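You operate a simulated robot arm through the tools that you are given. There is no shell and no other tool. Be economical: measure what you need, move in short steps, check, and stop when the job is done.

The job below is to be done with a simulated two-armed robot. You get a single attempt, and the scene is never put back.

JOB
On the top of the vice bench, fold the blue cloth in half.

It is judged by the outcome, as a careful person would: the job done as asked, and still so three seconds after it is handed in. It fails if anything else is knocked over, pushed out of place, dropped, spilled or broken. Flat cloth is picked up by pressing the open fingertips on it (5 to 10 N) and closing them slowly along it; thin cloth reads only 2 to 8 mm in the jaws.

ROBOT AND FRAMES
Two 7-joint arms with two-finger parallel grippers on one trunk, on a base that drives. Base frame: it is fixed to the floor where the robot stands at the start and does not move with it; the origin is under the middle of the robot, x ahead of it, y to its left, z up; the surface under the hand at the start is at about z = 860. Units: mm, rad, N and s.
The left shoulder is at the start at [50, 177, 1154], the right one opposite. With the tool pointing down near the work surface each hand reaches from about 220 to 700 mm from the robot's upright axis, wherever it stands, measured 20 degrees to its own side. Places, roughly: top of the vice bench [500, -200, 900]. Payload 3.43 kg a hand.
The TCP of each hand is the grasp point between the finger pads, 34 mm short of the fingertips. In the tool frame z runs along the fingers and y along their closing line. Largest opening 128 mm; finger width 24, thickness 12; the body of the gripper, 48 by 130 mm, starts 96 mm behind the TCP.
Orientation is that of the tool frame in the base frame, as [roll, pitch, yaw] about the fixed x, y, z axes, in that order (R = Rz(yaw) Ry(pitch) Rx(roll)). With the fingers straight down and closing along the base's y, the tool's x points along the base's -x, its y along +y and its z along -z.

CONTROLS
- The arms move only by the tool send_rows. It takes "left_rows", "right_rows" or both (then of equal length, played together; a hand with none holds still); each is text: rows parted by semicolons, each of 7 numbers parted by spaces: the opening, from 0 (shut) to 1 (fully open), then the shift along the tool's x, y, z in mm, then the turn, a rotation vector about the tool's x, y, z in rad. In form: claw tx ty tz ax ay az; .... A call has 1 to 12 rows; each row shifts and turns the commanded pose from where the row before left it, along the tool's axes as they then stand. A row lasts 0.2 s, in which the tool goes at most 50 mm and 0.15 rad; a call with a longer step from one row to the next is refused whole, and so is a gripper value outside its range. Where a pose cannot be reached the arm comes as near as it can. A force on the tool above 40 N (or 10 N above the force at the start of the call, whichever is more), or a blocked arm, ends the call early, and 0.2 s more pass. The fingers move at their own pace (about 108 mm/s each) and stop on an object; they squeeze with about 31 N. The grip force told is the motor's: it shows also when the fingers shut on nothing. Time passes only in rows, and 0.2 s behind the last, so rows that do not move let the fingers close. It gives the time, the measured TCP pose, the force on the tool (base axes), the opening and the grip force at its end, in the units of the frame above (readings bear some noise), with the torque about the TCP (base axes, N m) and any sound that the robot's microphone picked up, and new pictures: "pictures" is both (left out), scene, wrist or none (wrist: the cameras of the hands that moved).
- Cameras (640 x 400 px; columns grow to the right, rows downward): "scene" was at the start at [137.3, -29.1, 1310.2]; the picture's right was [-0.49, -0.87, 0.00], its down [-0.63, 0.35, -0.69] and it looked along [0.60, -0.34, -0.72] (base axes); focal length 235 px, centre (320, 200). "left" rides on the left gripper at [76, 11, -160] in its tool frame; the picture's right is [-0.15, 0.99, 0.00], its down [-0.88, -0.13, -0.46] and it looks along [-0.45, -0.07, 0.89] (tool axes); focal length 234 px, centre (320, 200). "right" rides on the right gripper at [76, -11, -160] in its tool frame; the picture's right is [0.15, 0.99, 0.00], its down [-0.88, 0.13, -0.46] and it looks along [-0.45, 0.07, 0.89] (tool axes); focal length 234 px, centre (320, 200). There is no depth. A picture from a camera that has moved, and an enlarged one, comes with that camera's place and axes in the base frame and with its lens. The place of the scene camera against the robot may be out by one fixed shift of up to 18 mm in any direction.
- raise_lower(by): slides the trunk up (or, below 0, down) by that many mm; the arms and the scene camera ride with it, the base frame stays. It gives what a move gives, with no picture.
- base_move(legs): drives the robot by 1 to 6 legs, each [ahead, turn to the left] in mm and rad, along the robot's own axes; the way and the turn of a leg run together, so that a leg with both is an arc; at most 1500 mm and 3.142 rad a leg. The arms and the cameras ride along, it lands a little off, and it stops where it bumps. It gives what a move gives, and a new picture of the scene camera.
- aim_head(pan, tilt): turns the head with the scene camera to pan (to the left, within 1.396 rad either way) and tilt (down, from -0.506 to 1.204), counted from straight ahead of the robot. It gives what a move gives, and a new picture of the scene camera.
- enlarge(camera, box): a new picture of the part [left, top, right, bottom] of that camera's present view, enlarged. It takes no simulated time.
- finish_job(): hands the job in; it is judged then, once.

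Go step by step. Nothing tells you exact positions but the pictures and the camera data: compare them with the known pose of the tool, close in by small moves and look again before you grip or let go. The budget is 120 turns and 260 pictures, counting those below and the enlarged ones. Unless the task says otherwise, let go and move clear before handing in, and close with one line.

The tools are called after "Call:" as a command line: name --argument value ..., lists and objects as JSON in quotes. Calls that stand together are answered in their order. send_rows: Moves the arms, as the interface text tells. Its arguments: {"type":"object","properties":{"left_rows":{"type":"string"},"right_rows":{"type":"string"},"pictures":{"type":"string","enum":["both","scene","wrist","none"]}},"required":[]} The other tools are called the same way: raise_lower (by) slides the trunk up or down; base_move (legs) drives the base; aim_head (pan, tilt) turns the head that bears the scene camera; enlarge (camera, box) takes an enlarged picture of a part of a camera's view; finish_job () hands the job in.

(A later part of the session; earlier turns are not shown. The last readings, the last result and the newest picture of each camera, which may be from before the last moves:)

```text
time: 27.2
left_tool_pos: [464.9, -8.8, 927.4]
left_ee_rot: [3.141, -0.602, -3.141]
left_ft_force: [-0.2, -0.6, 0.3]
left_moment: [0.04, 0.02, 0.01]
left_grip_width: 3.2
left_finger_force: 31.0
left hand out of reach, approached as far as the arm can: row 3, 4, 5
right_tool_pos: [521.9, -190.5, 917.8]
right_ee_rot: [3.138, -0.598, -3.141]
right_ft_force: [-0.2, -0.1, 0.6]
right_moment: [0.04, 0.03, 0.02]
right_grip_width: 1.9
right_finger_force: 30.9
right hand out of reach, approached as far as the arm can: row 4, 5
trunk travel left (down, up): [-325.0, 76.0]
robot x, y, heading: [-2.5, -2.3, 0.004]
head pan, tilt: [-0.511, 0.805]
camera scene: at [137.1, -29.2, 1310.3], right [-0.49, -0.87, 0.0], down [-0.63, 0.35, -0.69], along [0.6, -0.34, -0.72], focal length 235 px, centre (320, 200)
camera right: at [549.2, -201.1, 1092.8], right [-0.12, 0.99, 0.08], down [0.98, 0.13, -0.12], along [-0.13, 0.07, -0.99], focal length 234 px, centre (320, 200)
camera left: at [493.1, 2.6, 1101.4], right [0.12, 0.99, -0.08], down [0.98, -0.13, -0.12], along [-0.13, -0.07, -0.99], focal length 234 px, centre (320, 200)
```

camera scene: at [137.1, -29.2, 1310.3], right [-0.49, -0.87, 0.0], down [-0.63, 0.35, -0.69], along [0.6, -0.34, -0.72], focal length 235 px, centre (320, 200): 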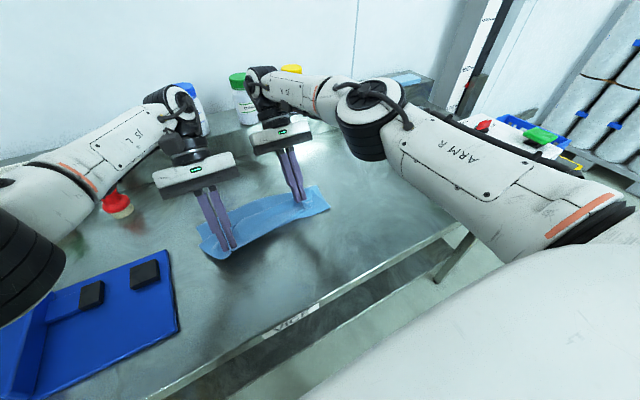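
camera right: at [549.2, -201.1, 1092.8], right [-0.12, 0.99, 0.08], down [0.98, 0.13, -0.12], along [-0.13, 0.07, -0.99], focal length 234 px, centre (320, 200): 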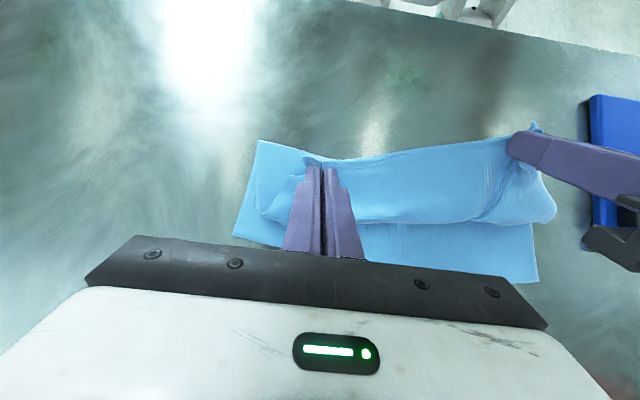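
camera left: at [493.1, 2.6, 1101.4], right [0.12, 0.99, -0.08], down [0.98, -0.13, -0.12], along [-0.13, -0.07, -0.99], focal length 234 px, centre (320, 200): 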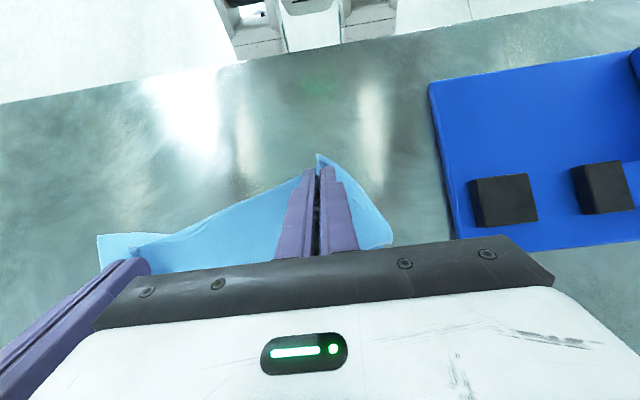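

That tilt is beyond reach and the left hand drew back. I'll untilt and see where the hands stand.

Call:
send_rows --left_rows "0 0 0 -3 0 -0.12 0;0 0 0 -3 0 -0.12 0;0 0 0 -3 0 -0.12 0;0 0 0 -3 0 -0.12 0;0 0 0 -3 0 -0.12 0;0 0 0 0 0 0 0" --right_rows "0 0 0 -3 0 -0.12 0;0 0 0 -3 0 -0.12 0;0 0 0 -3 0 -0.12 0;0 0 0 -3 0 -0.12 0;0 0 0 -3 0 -0.12 0;0 0 0 0 0 0 0" --pictures "both"

```text
time: 28.6
left_tool_pos: [473.1, -10.1, 938.1]
left_ee_rot: [3.141, 0.001, -3.141]
left_ft_force: [-0.1, 0.4, 0.5]
left_moment: [0.0, 0.02, -0.03]
left_grip_width: 2.9
left_finger_force: 30.8
right_tool_pos: [526.0, -190.0, 931.2]
right_ee_rot: [3.14, 0.001, 3.14]
right_ft_force: [-0.4, 0.7, -1.1]
right_moment: [-0.01, 0.01, 0.0]
right_grip_width: 1.9
right_finger_force: 31.1
trunk travel left (down, up): [-325.0, 76.0]
robot x, y, heading: [-0.6, -2.0, 0.001]
head pan, tilt: [-0.511, 0.805]
camera scene: at [137.5, -29.1, 1310.2], right [-0.49, -0.87, 0.0], down [-0.63, 0.35, -0.69], along [0.6, -0.34, -0.72], focal length 235 px, centre (320, 200)
camera right: at [451.4, -200.3, 1090.8], right [-0.15, 0.99, 0.0], down [0.88, 0.13, 0.46], along [0.45, 0.07, -0.89], focal length 234 px, centre (320, 200)
camera left: at [395.8, 2.0, 1099.4], right [0.15, 0.99, 0.0], down [0.88, -0.13, 0.46], along [0.45, -0.07, -0.89], focal length 234 px, centre (320, 200)
```

scene: 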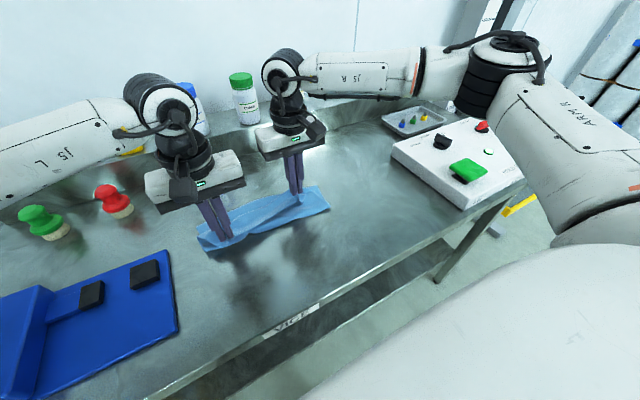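
right: 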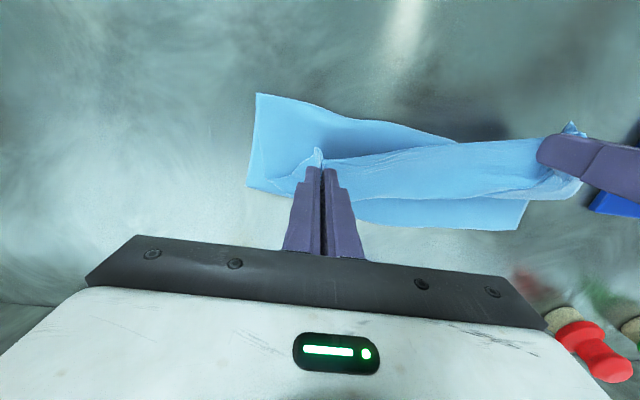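
left: 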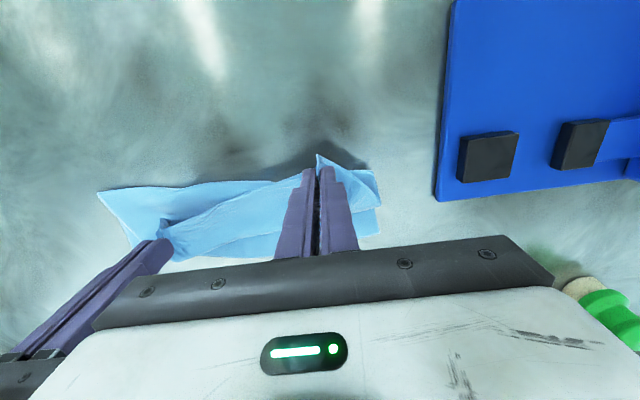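

The hands recovered and the far edge hasn't moved. I'll carry on upright, bringing both pinches to just inside the far edge at low height.

Call:
send_rows --left_rows "0 -30 0 -14 0 0 0;0 -30 0 -6 0 0 0;0 -28 0 12 0 0 0;0 0 0 15 0 0 0;0 0 0 0 0 0 0" --right_rows "0 -8 -5 -14 0 0 0;0 -8 -5 -6 0 0 0;0 -8 -5 12 0 0 0;0 0 0 10 0 0 0;0 0 0 0 0 0 0" --pictures "both"

```text
time: 29.8
left_tool_pos: [558.9, -11.5, 932.4]
left_ee_rot: [-3.142, 0.0, -3.141]
left_ft_force: [-0.7, 1.1, -0.1]
left_moment: [-0.01, 0.01, 0.02]
left_grip_width: 3.0
left_finger_force: 31.1
right_tool_pos: [550.8, -206.7, 929.6]
right_ee_rot: [-3.141, -0.002, -3.141]
right_ft_force: [-0.5, -0.1, -0.8]
right_moment: [-0.02, -0.01, 0.03]
right_grip_width: 1.9
right_finger_force: 30.8
trunk travel left (down, up): [-325.0, 76.0]
robot x, y, heading: [1.1, -1.4, 0.003]
head pan, tilt: [-0.511, 0.805]
camera scene: at [137.2, -29.1, 1310.2], right [-0.49, -0.87, 0.0], down [-0.63, 0.35, -0.69], along [0.6, -0.34, -0.72], focal length 235 px, centre (320, 200)
camera right: at [476.2, -216.0, 1088.7], right [-0.15, 0.99, 0.0], down [0.88, 0.13, 0.46], along [0.45, 0.07, -0.89], focal length 234 px, centre (320, 200)
camera left: at [483.0, 0.4, 1092.9], right [0.15, 0.99, 0.0], down [0.88, -0.13, 0.46], along [0.45, -0.07, -0.89], focal length 234 px, centre (320, 200)
```

scene: 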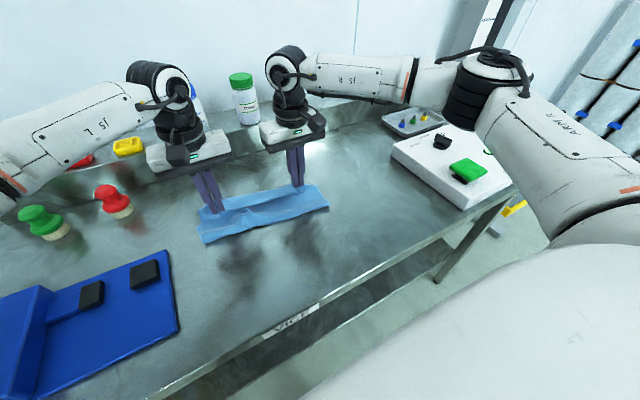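
right: 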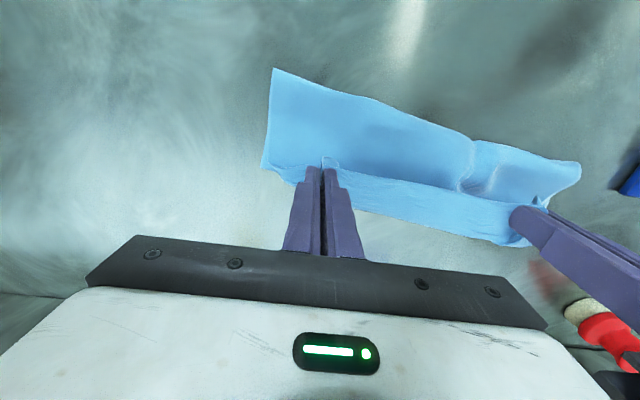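
left: 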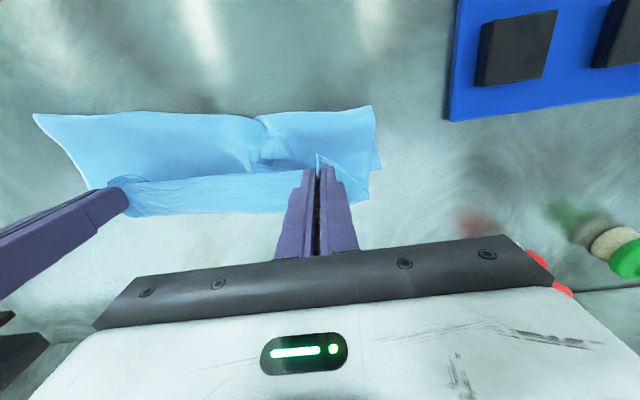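

Call:
enlarge --camera "scene" --box '[170, 130, 370, 260]'

Call:
enlarge --camera "left" --box '[20, 80, 400, 240]'

```text
3.08 times, centred on (270, 195) of scene
camera zoom: at [137.2, -29.1, 1310.2], right [-0.49, -0.87, 0.0], down [-0.63, 0.35, -0.69], along [0.6, -0.34, -0.72], focal length 723 px, centre (474, 215)
```

zoom: 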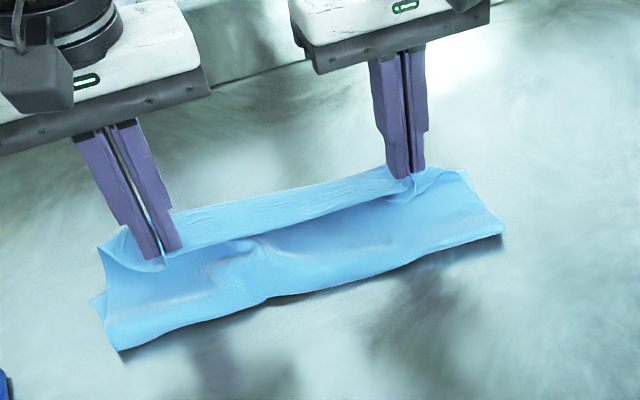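

```text
1.68 times, centred on (210, 160) of left
camera zoom: at [483.0, 0.4, 1092.9], right [0.15, 0.99, 0.0], down [0.88, -0.13, 0.46], along [0.45, -0.07, -0.89], focal length 394 px, centre (505, 267)
```

zoom: 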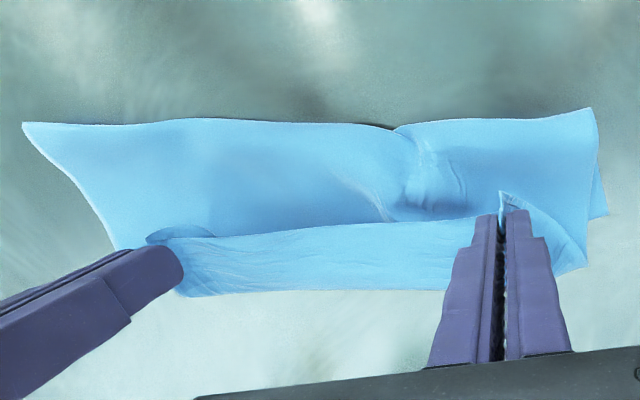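

The held strip hasn't turned over: it doubles back on top near the far edge. I'll pull a bit farther forward to take out the slack and see how the strip lies.

Call:
send_rows --left_rows "0 -15 0 -3 0 0 0;0 -15 0 0 0 0 0;0 -12 0 0 0 0 0;0 0 0 0 0 0 0" --right_rows "0 -15 0 -3 0 0 0;0 -15 0 0 0 0 0;0 -12 0 0 0 0 0;0 0 0 0 0 0 0" --pictures "both"

```text
time: 30.8
left_tool_pos: [601.7, -10.4, 936.9]
left_ee_rot: [3.141, 0.002, 3.14]
left_ft_force: [0.4, -0.3, 0.3]
left_moment: [0.01, -0.03, -0.03]
left_grip_width: 3.0
left_finger_force: 30.5
right_tool_pos: [593.6, -204.7, 932.4]
right_ee_rot: [3.14, 0.001, 3.141]
right_ft_force: [0.4, -0.4, -0.5]
right_moment: [-0.01, -0.01, 0.02]
right_grip_width: 1.8
right_finger_force: 30.9
trunk travel left (down, up): [-325.0, 76.0]
robot x, y, heading: [4.1, 3.2, 0.001]
head pan, tilt: [-0.511, 0.805]
camera scene: at [137.2, -29.1, 1310.2], right [-0.49, -0.87, 0.0], down [-0.63, 0.35, -0.69], along [0.6, -0.34, -0.72], focal length 235 px, centre (320, 200)
camera right: at [518.2, -215.1, 1091.8], right [-0.15, 0.99, 0.0], down [0.88, 0.13, 0.46], along [0.45, 0.07, -0.89], focal length 234 px, centre (320, 200)
camera left: at [525.2, 1.7, 1096.4], right [0.15, 0.99, 0.0], down [0.88, -0.13, 0.46], along [0.45, -0.07, -0.89], focal length 234 px, centre (320, 200)
```

scene: 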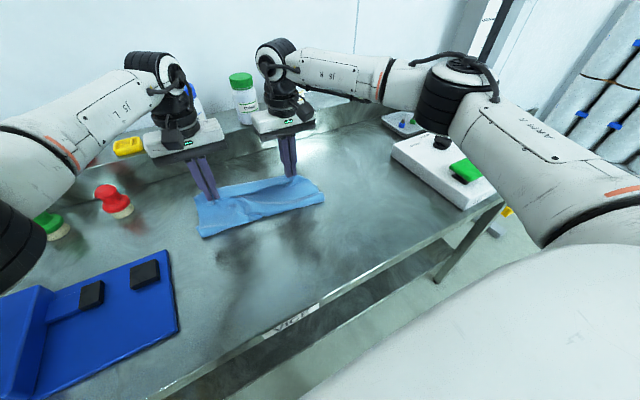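
right: 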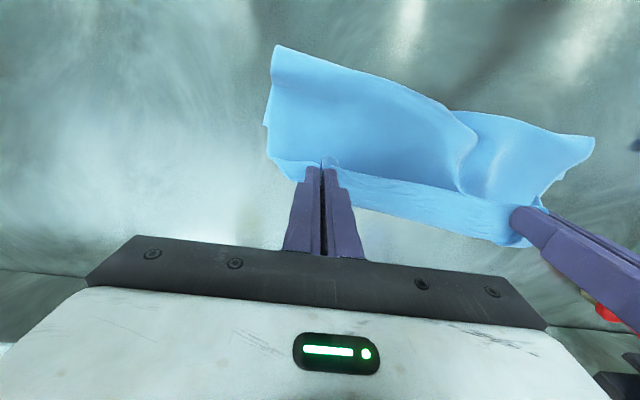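
left: 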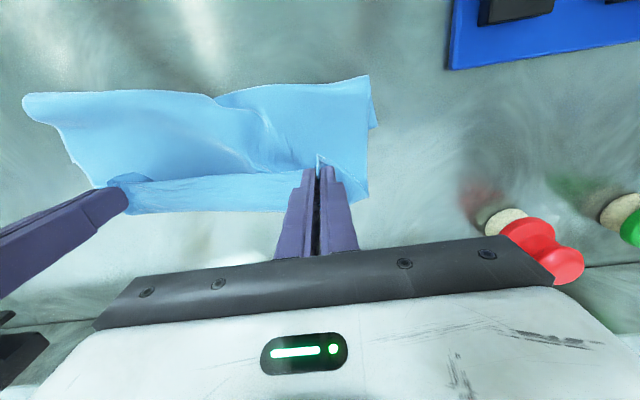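

The slack is out and the strip is only about 30 mm wide. I'll let go from this low height so the springy strip can turn over, then look.

Call:
send_rows --left_rows "0.4 0 0 0 0 0 0;0.4 0 0 0 0 0 0;0.4 0 0 -10 0 0 0;0.4 0 0 -40 0 0 0;0.4 0 0 -40 0 0 0;0.4 0 0 0 0 0 0" --right_rows "0.4 0 0 0 0 0 0;0.4 0 0 0 0 0 0;0.4 0 0 -10 0 0 0;0.4 0 0 -40 0 0 0;0.4 0 0 -40 0 0 0;0.4 0 0 0 0 0 0" --pictures "both"

```text
time: 32.2
left_tool_pos: [607.7, 12.9, 1022.7]
left_ee_rot: [-3.137, -0.005, -3.101]
left_ft_force: [0.2, 0.0, 0.4]
left_moment: [0.02, 0.0, 0.01]
left_grip_width: 51.2
left_finger_force: 0.0
left hand out of reach, approached as far as the arm can: row 5
right_tool_pos: [594.8, -206.8, 1022.6]
right_ee_rot: [3.141, 0.0, -3.141]
right_ft_force: [0.4, 0.3, -0.7]
right_moment: [0.02, 0.0, 0.05]
right_grip_width: 51.1
right_finger_force: 0.1
trunk travel left (down, up): [-325.0, 76.0]
robot x, y, heading: [0.4, 0.2, -0.002]
head pan, tilt: [-0.511, 0.805]
camera scene: at [137.4, -29.5, 1310.1], right [-0.49, -0.87, 0.0], down [-0.63, 0.35, -0.69], along [0.6, -0.34, -0.72], focal length 235 px, centre (320, 200)
camera right: at [519.2, -217.1, 1181.4], right [-0.15, 0.99, 0.0], down [0.88, 0.13, 0.46], along [0.45, 0.07, -0.89], focal length 234 px, centre (320, 200)
camera left: at [531.2, 22.7, 1182.6], right [0.11, 0.99, -0.01], down [0.89, -0.09, 0.45], along [0.45, -0.05, -0.89], focal length 234 px, centre (320, 200)
```

scene: 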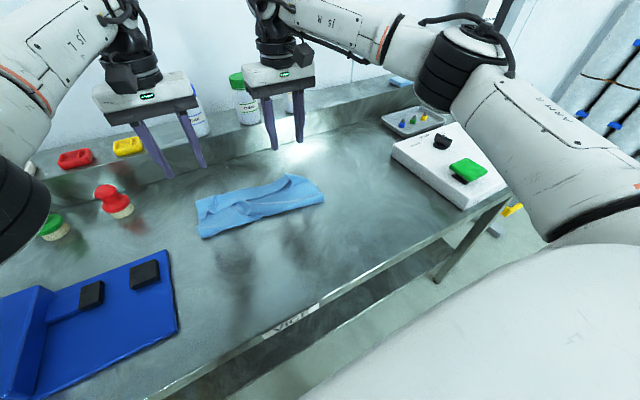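
right: 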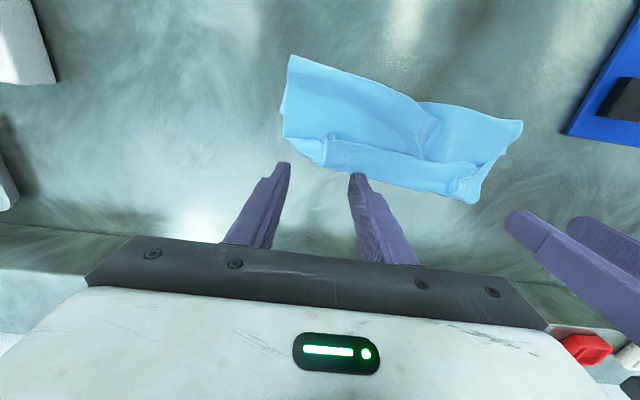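
left: 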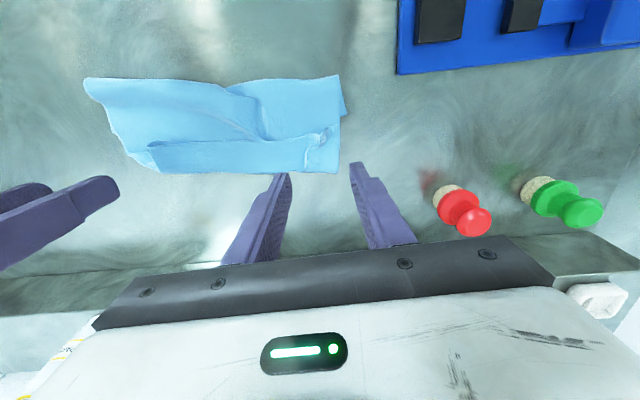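

Call:
enlarge --camera "right" --box '[260, 40, 540, 215]'

Call:
enlarge --camera "scene" --box '[170, 150, 350, 262]'

```text
2.29 times, centred on (400, 128) of right
camera zoom: at [519.2, -217.1, 1181.4], right [-0.15, 0.99, 0.0], down [0.88, 0.13, 0.46], along [0.45, 0.07, -0.89], focal length 535 px, centre (137, 366)
```

zoom: 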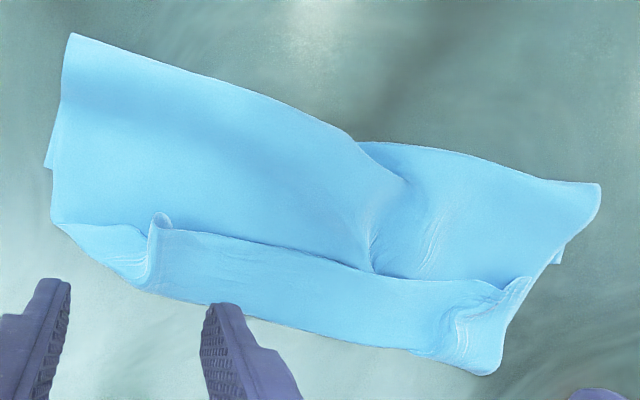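

```text
3.56 times, centred on (260, 206) of scene
camera zoom: at [137.4, -29.5, 1310.1], right [-0.49, -0.87, 0.0], down [-0.63, 0.35, -0.69], along [0.6, -0.34, -0.72], focal length 836 px, centre (533, 179)
```

zoom: 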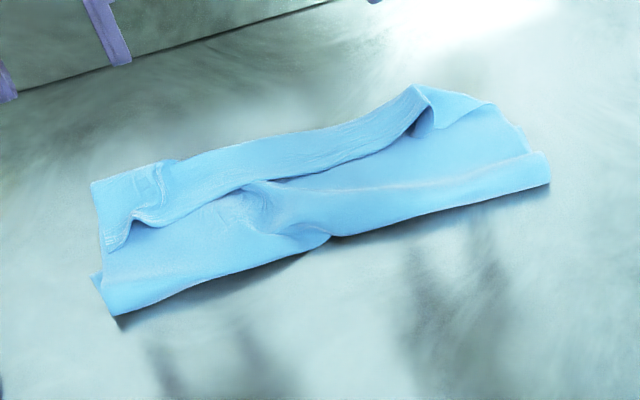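

The strip doubles back about 45 mm, and the extra pull also slid the cloth roughly 50 mm outward. I'll re-grip the two standing pleats, take the edge back and pull the cloth nearer to the robot, then refold and turn the strip over. First I'll come down over the pleats to look.

Call:
send_rows --left_rows "0.3 4 -7 25 0 0 0.041;0.3 4 -6 25 0 0 0;0.3 0 0 20 0 0 0;0.3 0 0 0 0 0 0" --right_rows "0.3 0 0 25 0 0 0;0.3 0 0 25 0 0 0;0.3 0 0 20 0 0 0;0.3 0 0 0 0 0 0" --pictures "wrist"

Call:
enlarge --camera "scene" --box '[170, 130, 350, 242]'

```text
time: 33.4
left_tool_pos: [620.2, 18.8, 961.6]
left_ee_rot: [-3.132, 0.007, -3.123]
left_ft_force: [1.1, 0.3, -0.4]
left_moment: [0.01, -0.01, 0.03]
left_grip_width: 38.5
left_finger_force: 0.1
left hand out of reach, approached as far as the arm can: row 1, 2
right_tool_pos: [593.8, -205.7, 951.9]
right_ee_rot: [-3.14, -0.001, -3.14]
right_ft_force: [0.7, 0.3, -0.1]
right_moment: [-0.03, -0.01, 0.01]
right_grip_width: 38.5
right_finger_force: 0.1
trunk travel left (down, up): [-325.0, 76.0]
robot x, y, heading: [-4.0, -4.1, 0.003]
head pan, tilt: [-0.511, 0.805]
stopped in row 4 (left hand): the arm was blocked; the commanded pose is now the measured one
camera right: at [517.9, -215.4, 1111.6], right [-0.15, 0.99, 0.0], down [0.88, 0.13, 0.46], along [0.45, 0.07, -0.89], focal length 234 px, centre (320, 200)
camera left: at [542.5, 30.8, 1121.2], right [0.13, 0.99, -0.01], down [0.88, -0.11, 0.46], along [0.46, -0.07, -0.89], focal length 234 px, centre (320, 200)
```

right: 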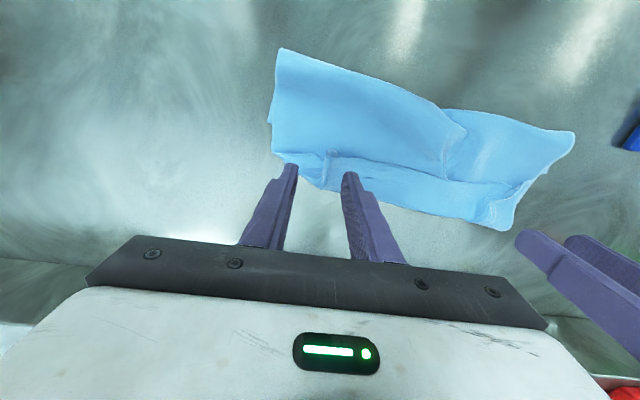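
left: 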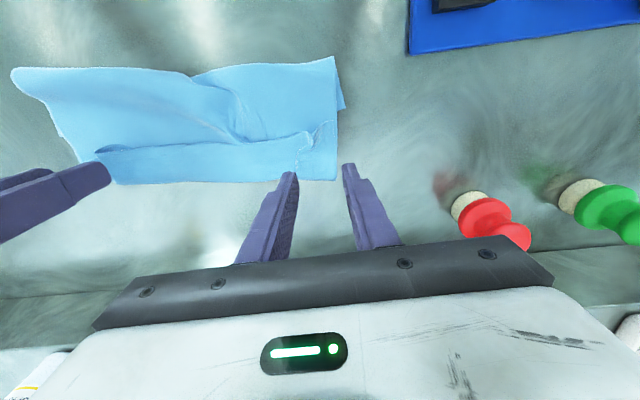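

```text
3.56 times, centred on (260, 186) of scene
camera zoom: at [137.4, -28.8, 1310.2], right [-0.49, -0.87, 0.0], down [-0.63, 0.35, -0.69], along [0.6, -0.34, -0.72], focal length 836 px, centre (533, 250)
```

zoom: 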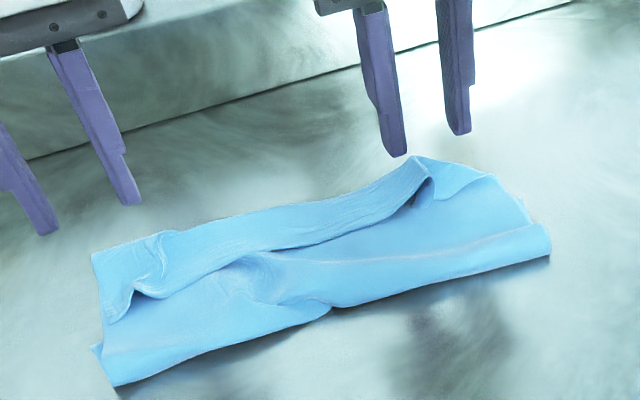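

Call:
send_rows --left_rows "0.3 12 -14 10 0 0 0.018;0.3 0 0 20 0 0 0;0.3 0 0 15 0 0 0;0.3 0 0 0 0 0 0" --right_rows "0.3 -8 15 0 0 0 0;0.3 0 0 20 0 0 0;0.3 0 0 15 0 0 0;0.3 0 0 0 0 0 0" --pictures "wrist"

```text
time: 34.4
left_tool_pos: [613.9, 3.3, 939.3]
left_ee_rot: [-3.133, 0.005, 3.137]
left_ft_force: [-0.5, -1.1, 0.8]
left_moment: [-0.01, -0.04, -0.01]
left_grip_width: 38.4
left_finger_force: 0.1
left hand out of reach, approached as far as the arm can: row 1
right_tool_pos: [600.6, -189.7, 915.2]
right_ee_rot: [3.141, 0.0, 3.141]
right_ft_force: [0.2, -0.1, -0.1]
right_moment: [0.0, 0.01, 0.0]
right_grip_width: 38.1
right_finger_force: 0.0
trunk travel left (down, up): [-325.0, 76.0]
robot x, y, heading: [-0.4, 0.6, 0.001]
head pan, tilt: [-0.511, 0.805]
camera right: at [525.7, -200.6, 1075.5], right [-0.15, 0.99, 0.0], down [0.88, 0.13, 0.46], along [0.45, 0.07, -0.89], focal length 234 px, centre (320, 200)
camera left: at [537.3, 16.7, 1100.1], right [0.15, 0.99, -0.01], down [0.88, -0.13, 0.46], along [0.46, -0.08, -0.89], focal length 234 px, centre (320, 200)
```

right: 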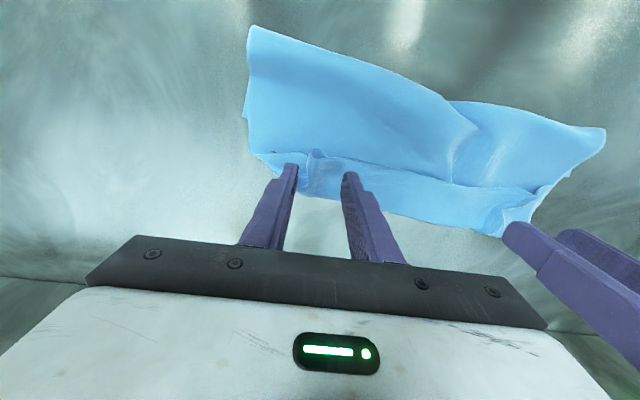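
left: 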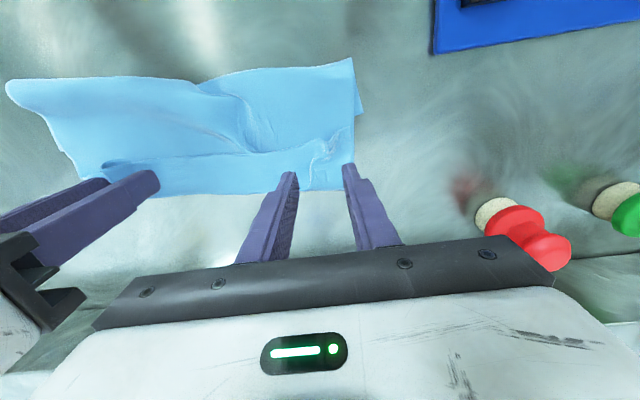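

The right fingers straddle their pleat. I'll lower both hands, pull them in slightly, then close.

Call:
send_rows --left_rows "0.3 8 0 15 0 0 0;0.3 4 0 15 0 0 0;0.3 0 0 6 0 0 0;0.3 0 0 0 0 0 0" --right_rows "0.3 5 -3 5 0 0 0;0.3 2 0 4 0 0 0;0.3 0 0 4 0 0 0;0.3 0 0 0 0 0 0" --pictures "wrist"

```text
time: 35.4
left_tool_pos: [601.5, 3.3, 904.4]
left_ee_rot: [-3.133, 0.008, 3.138]
left_ft_force: [-0.5, 0.5, -0.1]
left_moment: [-0.01, 0.0, -0.05]
left_grip_width: 38.4
left_finger_force: 0.0
right_tool_pos: [593.8, -195.0, 903.0]
right_ee_rot: [3.141, 0.001, -3.14]
right_ft_force: [-0.3, 0.8, 1.0]
right_moment: [0.01, 0.0, 0.0]
right_grip_width: 38.4
right_finger_force: 0.0
trunk travel left (down, up): [-325.0, 76.0]
robot x, y, heading: [1.0, 1.6, -0.001]
head pan, tilt: [-0.511, 0.805]
camera right: at [518.3, -204.3, 1063.5], right [-0.15, 0.99, 0.0], down [0.88, 0.13, 0.46], along [0.45, 0.07, -0.89], focal length 234 px, centre (320, 200)
camera left: at [524.9, 16.6, 1064.5], right [0.15, 0.99, -0.01], down [0.88, -0.13, 0.46], along [0.46, -0.08, -0.89], focal length 234 px, centre (320, 200)
```

right: 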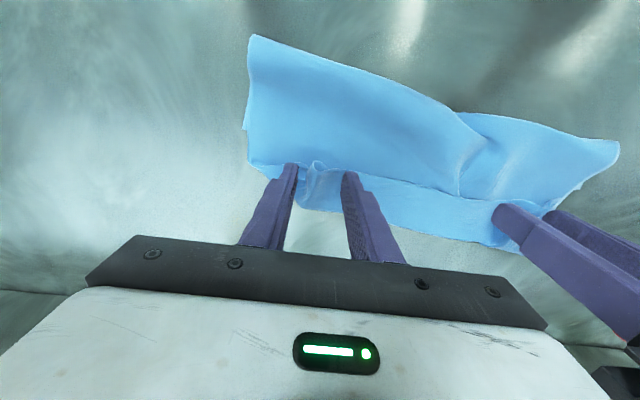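
left: 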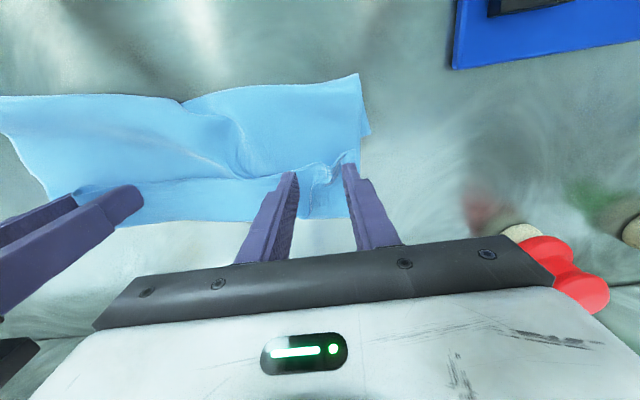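

Both hands straddle their old pleats. I'll close slowly at this height.

Call:
send_rows --left_rows "0.24 0 0 2 0 0 0;0.2 0 0 0 0 0 0;0.16 0 0 0 0 0 0;0.12 0 0 0 0 0 0;0.08 0 0 0 0 0 0;0.04 0 0 0 0 0 0;0 0 0 0 0 0 0;0 0 0 0 0 0 0" --right_rows "0.24 0 0 1 0 0 0;0.2 0 0 0 0 0 0;0.16 0 0 0 0 0 0;0.12 0 0 0 0 0 0;0.08 0 0 0 0 0 0;0.04 0 0 0 0 0 0;0 0 0 0 0 0 0;0 0 0 0 0 0 0" --pictures "wrist"

```text
time: 37.2
left_tool_pos: [601.5, 1.5, 901.7]
left_ee_rot: [-3.131, 0.008, 3.137]
left_ft_force: [0.3, -2.8, -0.5]
left_moment: [-0.12, 0.01, 0.01]
left_grip_width: 2.5
left_finger_force: 30.8
right_tool_pos: [593.7, -193.5, 902.2]
right_ee_rot: [3.139, 0.0, 3.141]
right_ft_force: [0.7, 2.9, -0.2]
right_moment: [0.09, -0.03, -0.02]
right_grip_width: 3.2
right_finger_force: 30.6
trunk travel left (down, up): [-325.0, 76.0]
robot x, y, heading: [-1.3, -0.5, 0.0]
head pan, tilt: [-0.511, 0.805]
camera right: at [518.2, -203.8, 1063.0], right [-0.15, 0.99, 0.0], down [0.88, 0.13, 0.46], along [0.45, 0.07, -0.89], focal length 234 px, centre (320, 200)
camera left: at [524.9, 15.8, 1062.6], right [0.15, 0.99, -0.01], down [0.88, -0.13, 0.46], along [0.46, -0.08, -0.89], focal length 234 px, centre (320, 200)
```

right: 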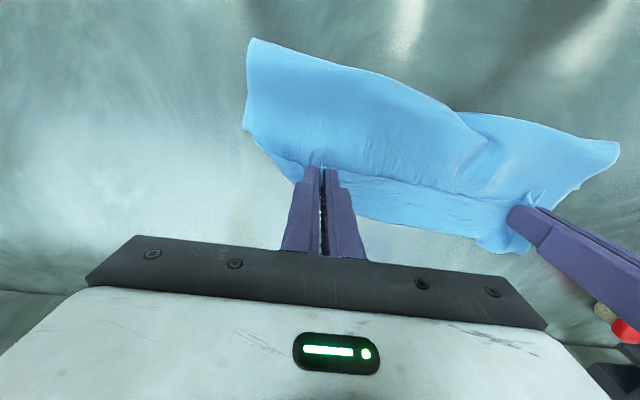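
left: 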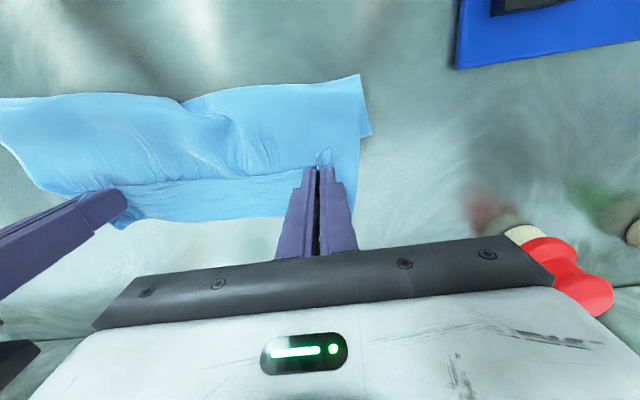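

Both are held again, 2.5 and 3.2 mm. I'll lift and carry the edge back toward the robot to unfold.

Call:
send_rows --left_rows "0 0 0 -20 0 0 0;0 10 0 -25 0 0 0;0 20 0 -25 0 0 0;0 30 0 -20 0 0 0;0 30 0 0 0 0 0;0 30 0 0 0 0 0;0 0 0 0 0 0 0" --right_rows "0 0 0 -20 0 0 0;0 10 0 -25 0 0 0;0 20 0 -25 0 0 0;0 30 0 -20 0 0 0;0 30 0 0 0 0 0;0 30 0 0 0 0 0;0 0 0 0 0 0 0" --pictures "both"

```text
time: 38.8
left_tool_pos: [480.4, 3.8, 994.0]
left_ee_rot: [-3.132, 0.006, 3.136]
left_ft_force: [-0.4, -5.7, 0.5]
left_moment: [-0.24, 0.0, -0.03]
left_grip_width: 2.4
left_finger_force: 30.7
right_tool_pos: [474.0, -194.4, 994.1]
right_ee_rot: [3.141, 0.0, 3.141]
right_ft_force: [-0.3, 6.1, -0.1]
right_moment: [0.26, -0.04, 0.02]
right_grip_width: 3.3
right_finger_force: 30.4
trunk travel left (down, up): [-325.0, 76.0]
robot x, y, heading: [-4.2, -0.1, -0.001]
head pan, tilt: [-0.511, 0.805]
camera scene: at [137.5, -29.1, 1310.2], right [-0.49, -0.87, 0.0], down [-0.63, 0.35, -0.69], along [0.6, -0.34, -0.72], focal length 235 px, centre (320, 200)
camera right: at [398.4, -204.3, 1153.3], right [-0.15, 0.99, 0.0], down [0.88, 0.13, 0.46], along [0.45, 0.07, -0.89], focal length 234 px, centre (320, 200)
camera left: at [403.3, 17.0, 1153.1], right [0.15, 0.99, -0.01], down [0.88, -0.13, 0.46], along [0.46, -0.08, -0.89], focal length 234 px, centre (320, 200)
```

scene: 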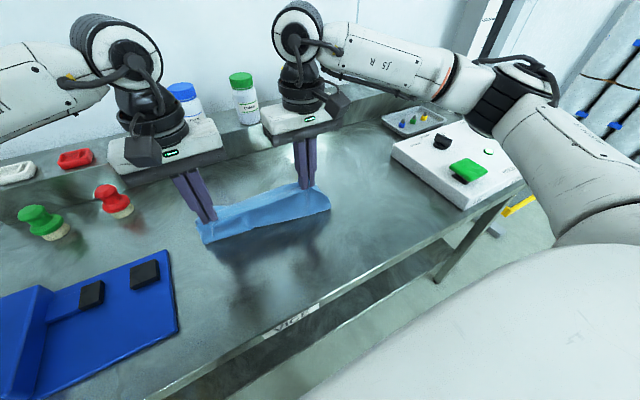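
right: 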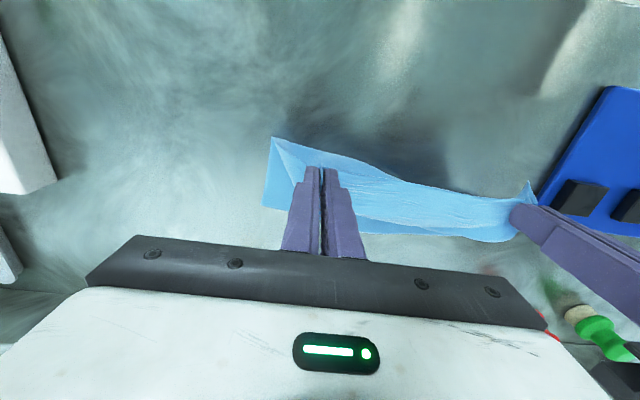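
left: 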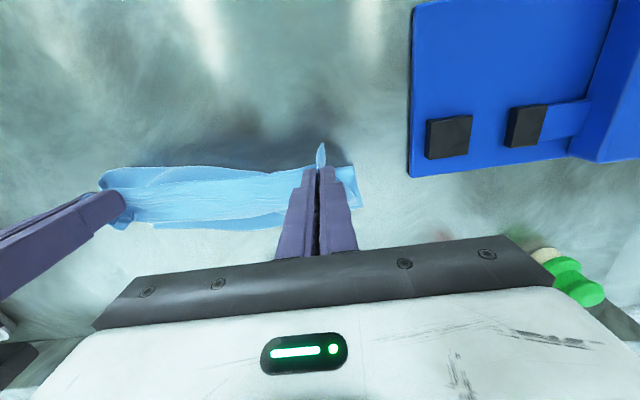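

The far edge is at x 569–580, so the fold line belongs near x 443 and the pinches near x 550 without over-pulling. I'll lay the edge down there, slightly relaxed.

Call:
send_rows --left_rows "0 -20 -1 6 0 0 0;0 -20 -1 14 0 0 0;0 -16 -1 20 0 0 0;0 -12 0 22 0 0 0;0 -3 0 18 0 0 0;0 0 0 6 0 0 0;0 0 0 0 0 0 0" --right_rows "0 -20 1 6 0 0 0;0 -20 1 14 0 0 0;0 -16 1 20 0 0 0;0 -12 0 22 0 0 0;0 0 0 18 0 0 0;0 0 0 6 0 0 0;0 0 0 0 0 0 0" --pictures "both"

Call:
enlarge --camera "scene" --box '[170, 150, 350, 262]'

```text
time: 40.4
left_tool_pos: [552.7, -1.1, 908.7]
left_ee_rot: [-3.132, 0.006, 3.139]
left_ft_force: [0.3, -0.3, -1.0]
left_moment: [-0.01, 0.02, 0.02]
left_grip_width: 2.6
left_finger_force: 30.5
right_tool_pos: [542.7, -192.7, 907.5]
right_ee_rot: [-3.14, -0.002, -3.141]
right_ft_force: [-0.7, -0.2, 0.5]
right_moment: [-0.02, -0.01, 0.03]
right_grip_width: 3.4
right_finger_force: 31.0
trunk travel left (down, up): [-325.0, 76.0]
robot x, y, heading: [3.1, -5.3, -0.0]
head pan, tilt: [-0.511, 0.805]
camera scene: at [137.2, -29.1, 1310.2], right [-0.49, -0.87, 0.0], down [-0.63, 0.35, -0.69], along [0.6, -0.34, -0.72], focal length 235 px, centre (320, 200)
camera right: at [466.5, -202.2, 1066.6], right [-0.15, 0.99, 0.0], down [0.88, 0.13, 0.46], along [0.45, 0.07, -0.89], focal length 234 px, centre (320, 200)
camera left: at [475.1, 12.3, 1067.2], right [0.15, 0.99, -0.01], down [0.88, -0.13, 0.46], along [0.46, -0.08, -0.89], focal length 234 px, centre (320, 200)
```

scene: 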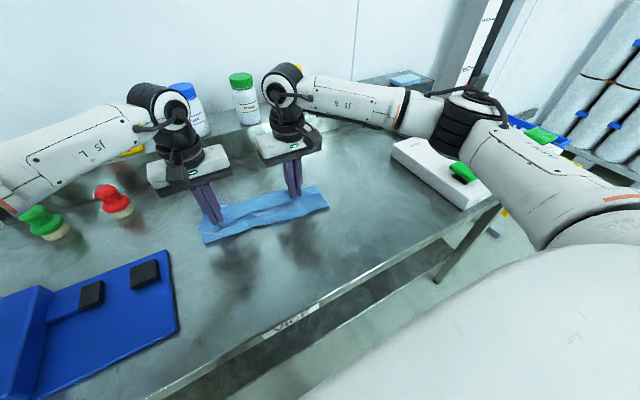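
right: 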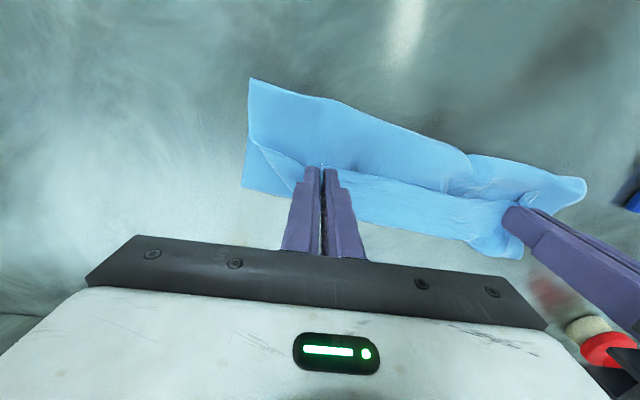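
left: 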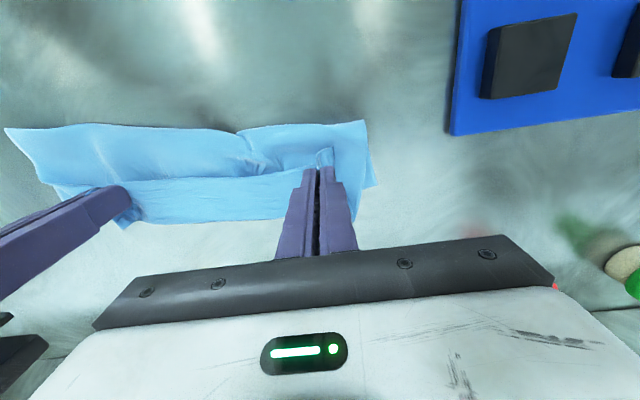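

```text
3.56 times, centred on (260, 206) of scene
camera zoom: at [137.2, -29.1, 1310.2], right [-0.49, -0.87, 0.0], down [-0.63, 0.35, -0.69], along [0.6, -0.34, -0.72], focal length 836 px, centre (533, 179)
```

zoom: 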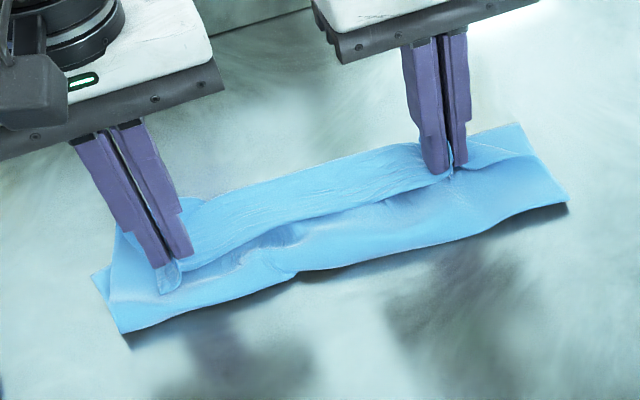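

The near half came out too long, with the fold at x 473 where it should be near 440. I'll carry the edge back and drag the whole cloth nearer to the robot, where the arms have room to tilt properly.

Call:
send_rows --left_rows "0 0 0 -35 0 0 0;0 25 0 -40 0 0 0;0 45 0 -10 0 0 0;0 45 0 0 0 0 0;0 45 0 0 0 0 0;0 45 0 10 0 0 0;0 35 0 20 0 0 0;0 0 0 0 0 0 0" --right_rows "0 0 0 -35 0 0 0;0 25 0 -40 0 0 0;0 43 0 -10 0 0 0;0 43 0 0 0 0 0;0 43 0 0 0 0 0;0 43 0 10 0 0 0;0 34 0 20 0 0 0;0 0 0 0 0 0 0" --pictures "both"

```text
time: 42.2
left_tool_pos: [311.9, 3.6, 960.5]
left_ee_rot: [-3.133, 0.006, 3.136]
left_ft_force: [-0.3, -0.1, -0.1]
left_moment: [-0.01, 0.03, -0.03]
left_grip_width: 2.3
left_finger_force: 30.8
right_tool_pos: [312.9, -189.8, 962.0]
right_ee_rot: [-3.141, -0.001, 3.141]
right_ft_force: [-0.4, 0.6, -0.6]
right_moment: [0.01, 0.01, 0.03]
right_grip_width: 3.1
right_finger_force: 30.4
trunk travel left (down, up): [-325.0, 76.0]
robot x, y, heading: [-0.7, 0.8, 0.002]
head pan, tilt: [-0.511, 0.805]
camera scene: at [137.4, -29.0, 1310.2], right [-0.49, -0.87, 0.0], down [-0.63, 0.35, -0.69], along [0.6, -0.34, -0.72], focal length 235 px, centre (320, 200)
camera right: at [236.7, -200.3, 1121.4], right [-0.15, 0.99, 0.0], down [0.88, 0.13, 0.46], along [0.45, 0.07, -0.89], focal length 234 px, centre (320, 200)
camera left: at [234.8, 16.6, 1120.0], right [0.15, 0.99, -0.01], down [0.88, -0.13, 0.46], along [0.46, -0.08, -0.89], focal length 234 px, centre (320, 200)
```

scene: 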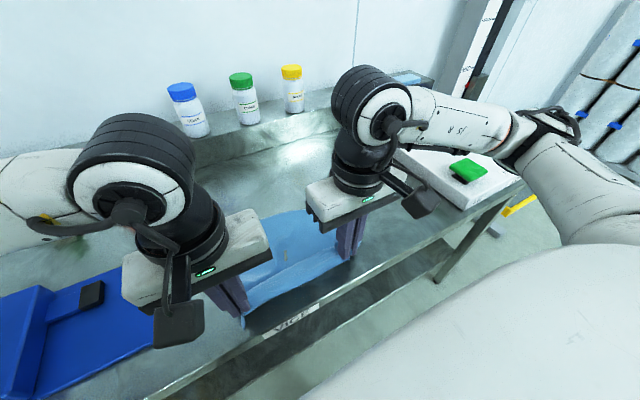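
right: 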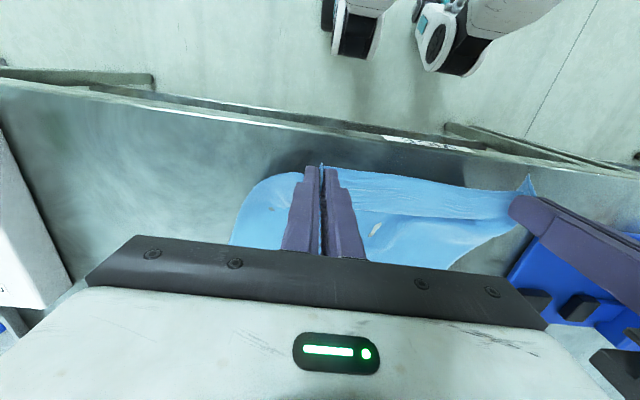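
left: 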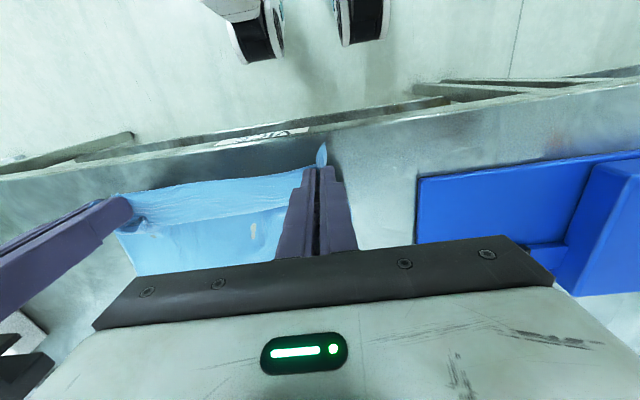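

Call:
enlarge --camera "scene" --box '[190, 170, 390, 330]'

```text
2.50 times, centred on (290, 250) of scene
camera zoom: at [137.4, -29.0, 1310.2], right [-0.49, -0.87, 0.0], down [-0.63, 0.35, -0.69], along [0.6, -0.34, -0.72], focal length 588 px, centre (395, 75)
```

zoom: 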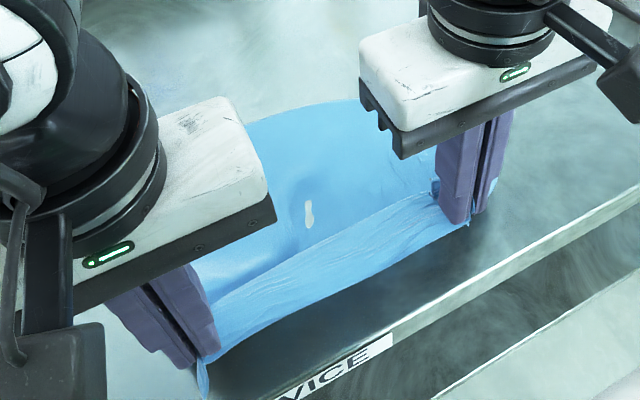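

The cloth is now nearer, with its far edge at about x 515–527. I'll fold again to a pinch near x 450, tilting the tools by 0.7 rad on the way down, which is within reach here.

Call:
send_rows --left_rows "0 -30 0 -18 0 0 0;0 -32 0 -14 0 0 0;0 -30 0 -8 0 0 0;0 -12 0 15 0 0.117 0;0 -13.7 0 13.5 0 0.117 0;0 -15.1 0 11.8 0 0.117 0;0 -16.4 0 10 0 0.117 0;0 -17.5 0 8 0 0.117 0;0 -18.3 0 5.9 0 0.117 0;0 0 0 0 0 0 0" --right_rows "0 -28 0 -18 0 0 0;0 -30 0 -14 0 0 0;0 -28 0 -8 0 0 0;0 -12 0 15 0 0.117 0;0 -13.7 0 13.5 0 0.117 0;0 -15.1 0 11.8 0 0.117 0;0 -16.4 0 10 0 0.117 0;0 -17.5 0 8 0 0.117 0;0 -18.3 0 5.9 0 0.117 0;0 0 0 0 0 0 0" --pictures "both"

Call:
enlarge --camera "scene" --box '[170, 150, 370, 300]'

```text
time: 44.4
left_tool_pos: [445.4, -11.9, 909.8]
left_ee_rot: [-3.13, -0.697, 3.127]
left_ft_force: [-0.1, 0.5, 0.0]
left_moment: [-0.02, -0.01, -0.01]
left_grip_width: 2.2
left_finger_force: 31.1
left hand out of reach, approached as far as the arm can: row 9
right_tool_pos: [468.0, -189.2, 911.8]
right_ee_rot: [3.139, -0.702, -3.141]
right_ft_force: [-0.2, -0.8, 0.4]
right_moment: [0.0, 0.01, -0.01]
right_grip_width: 3.4
right_finger_force: 31.0
trunk travel left (down, up): [-325.0, 76.0]
robot x, y, heading: [-1.3, -2.0, 0.003]
head pan, tilt: [-0.511, 0.805]
camera scene: at [137.2, -29.3, 1310.3], right [-0.49, -0.87, 0.0], down [-0.63, 0.35, -0.69], along [0.6, -0.34, -0.72], focal length 235 px, centre (320, 200)
camera right: at [514.3, -199.9, 1083.1], right [-0.11, 0.99, 0.1], down [0.97, 0.13, -0.22], along [-0.23, 0.07, -0.97], focal length 234 px, centre (320, 200)
camera left: at [489.9, 0.2, 1081.3], right [0.12, 0.99, -0.1], down [0.97, -0.14, -0.21], along [-0.22, -0.07, -0.97], focal length 234 px, centre (320, 200)
```

scene: 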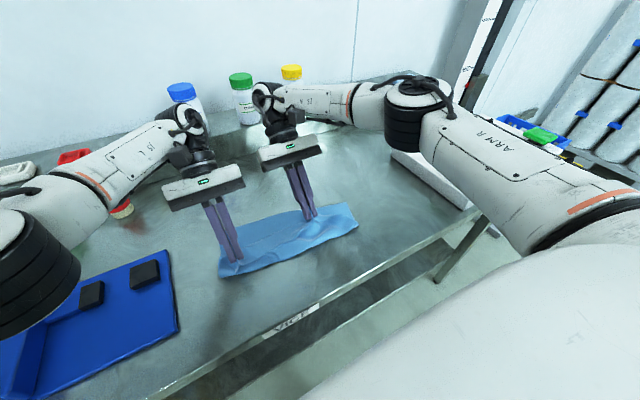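
right: 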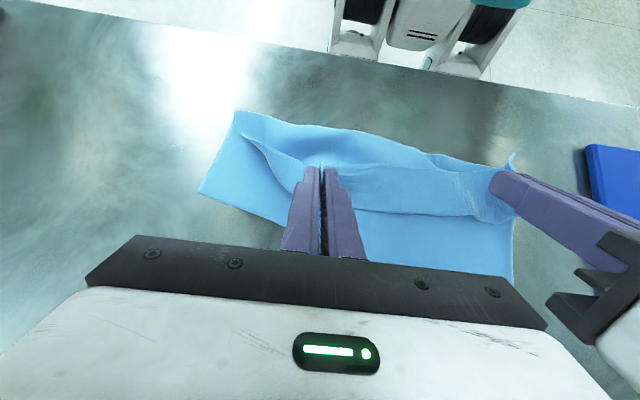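
left: 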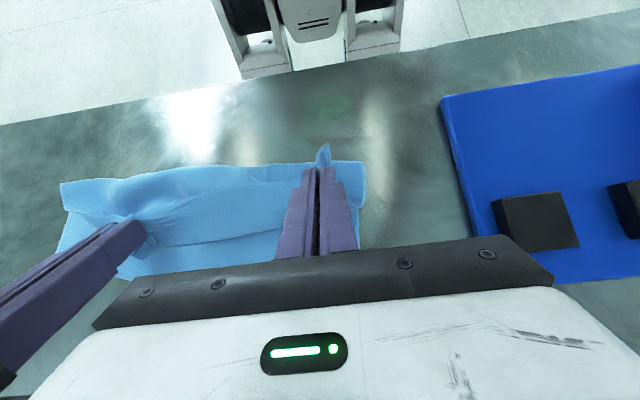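

```text
2.67 times, centred on (270, 225) of scene
camera zoom: at [137.2, -29.3, 1310.3], right [-0.49, -0.87, 0.0], down [-0.63, 0.35, -0.69], along [0.6, -0.34, -0.72], focal length 627 px, centre (453, 133)
```

zoom: 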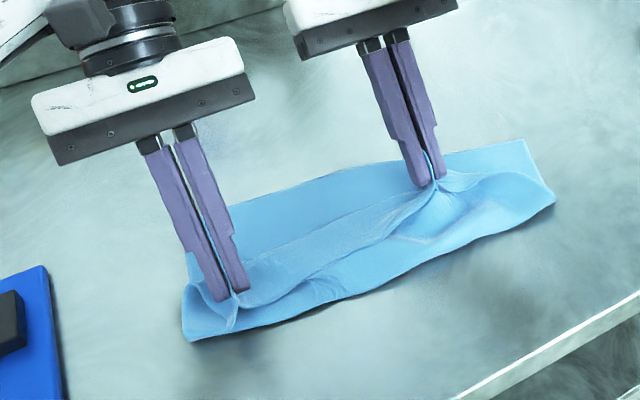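

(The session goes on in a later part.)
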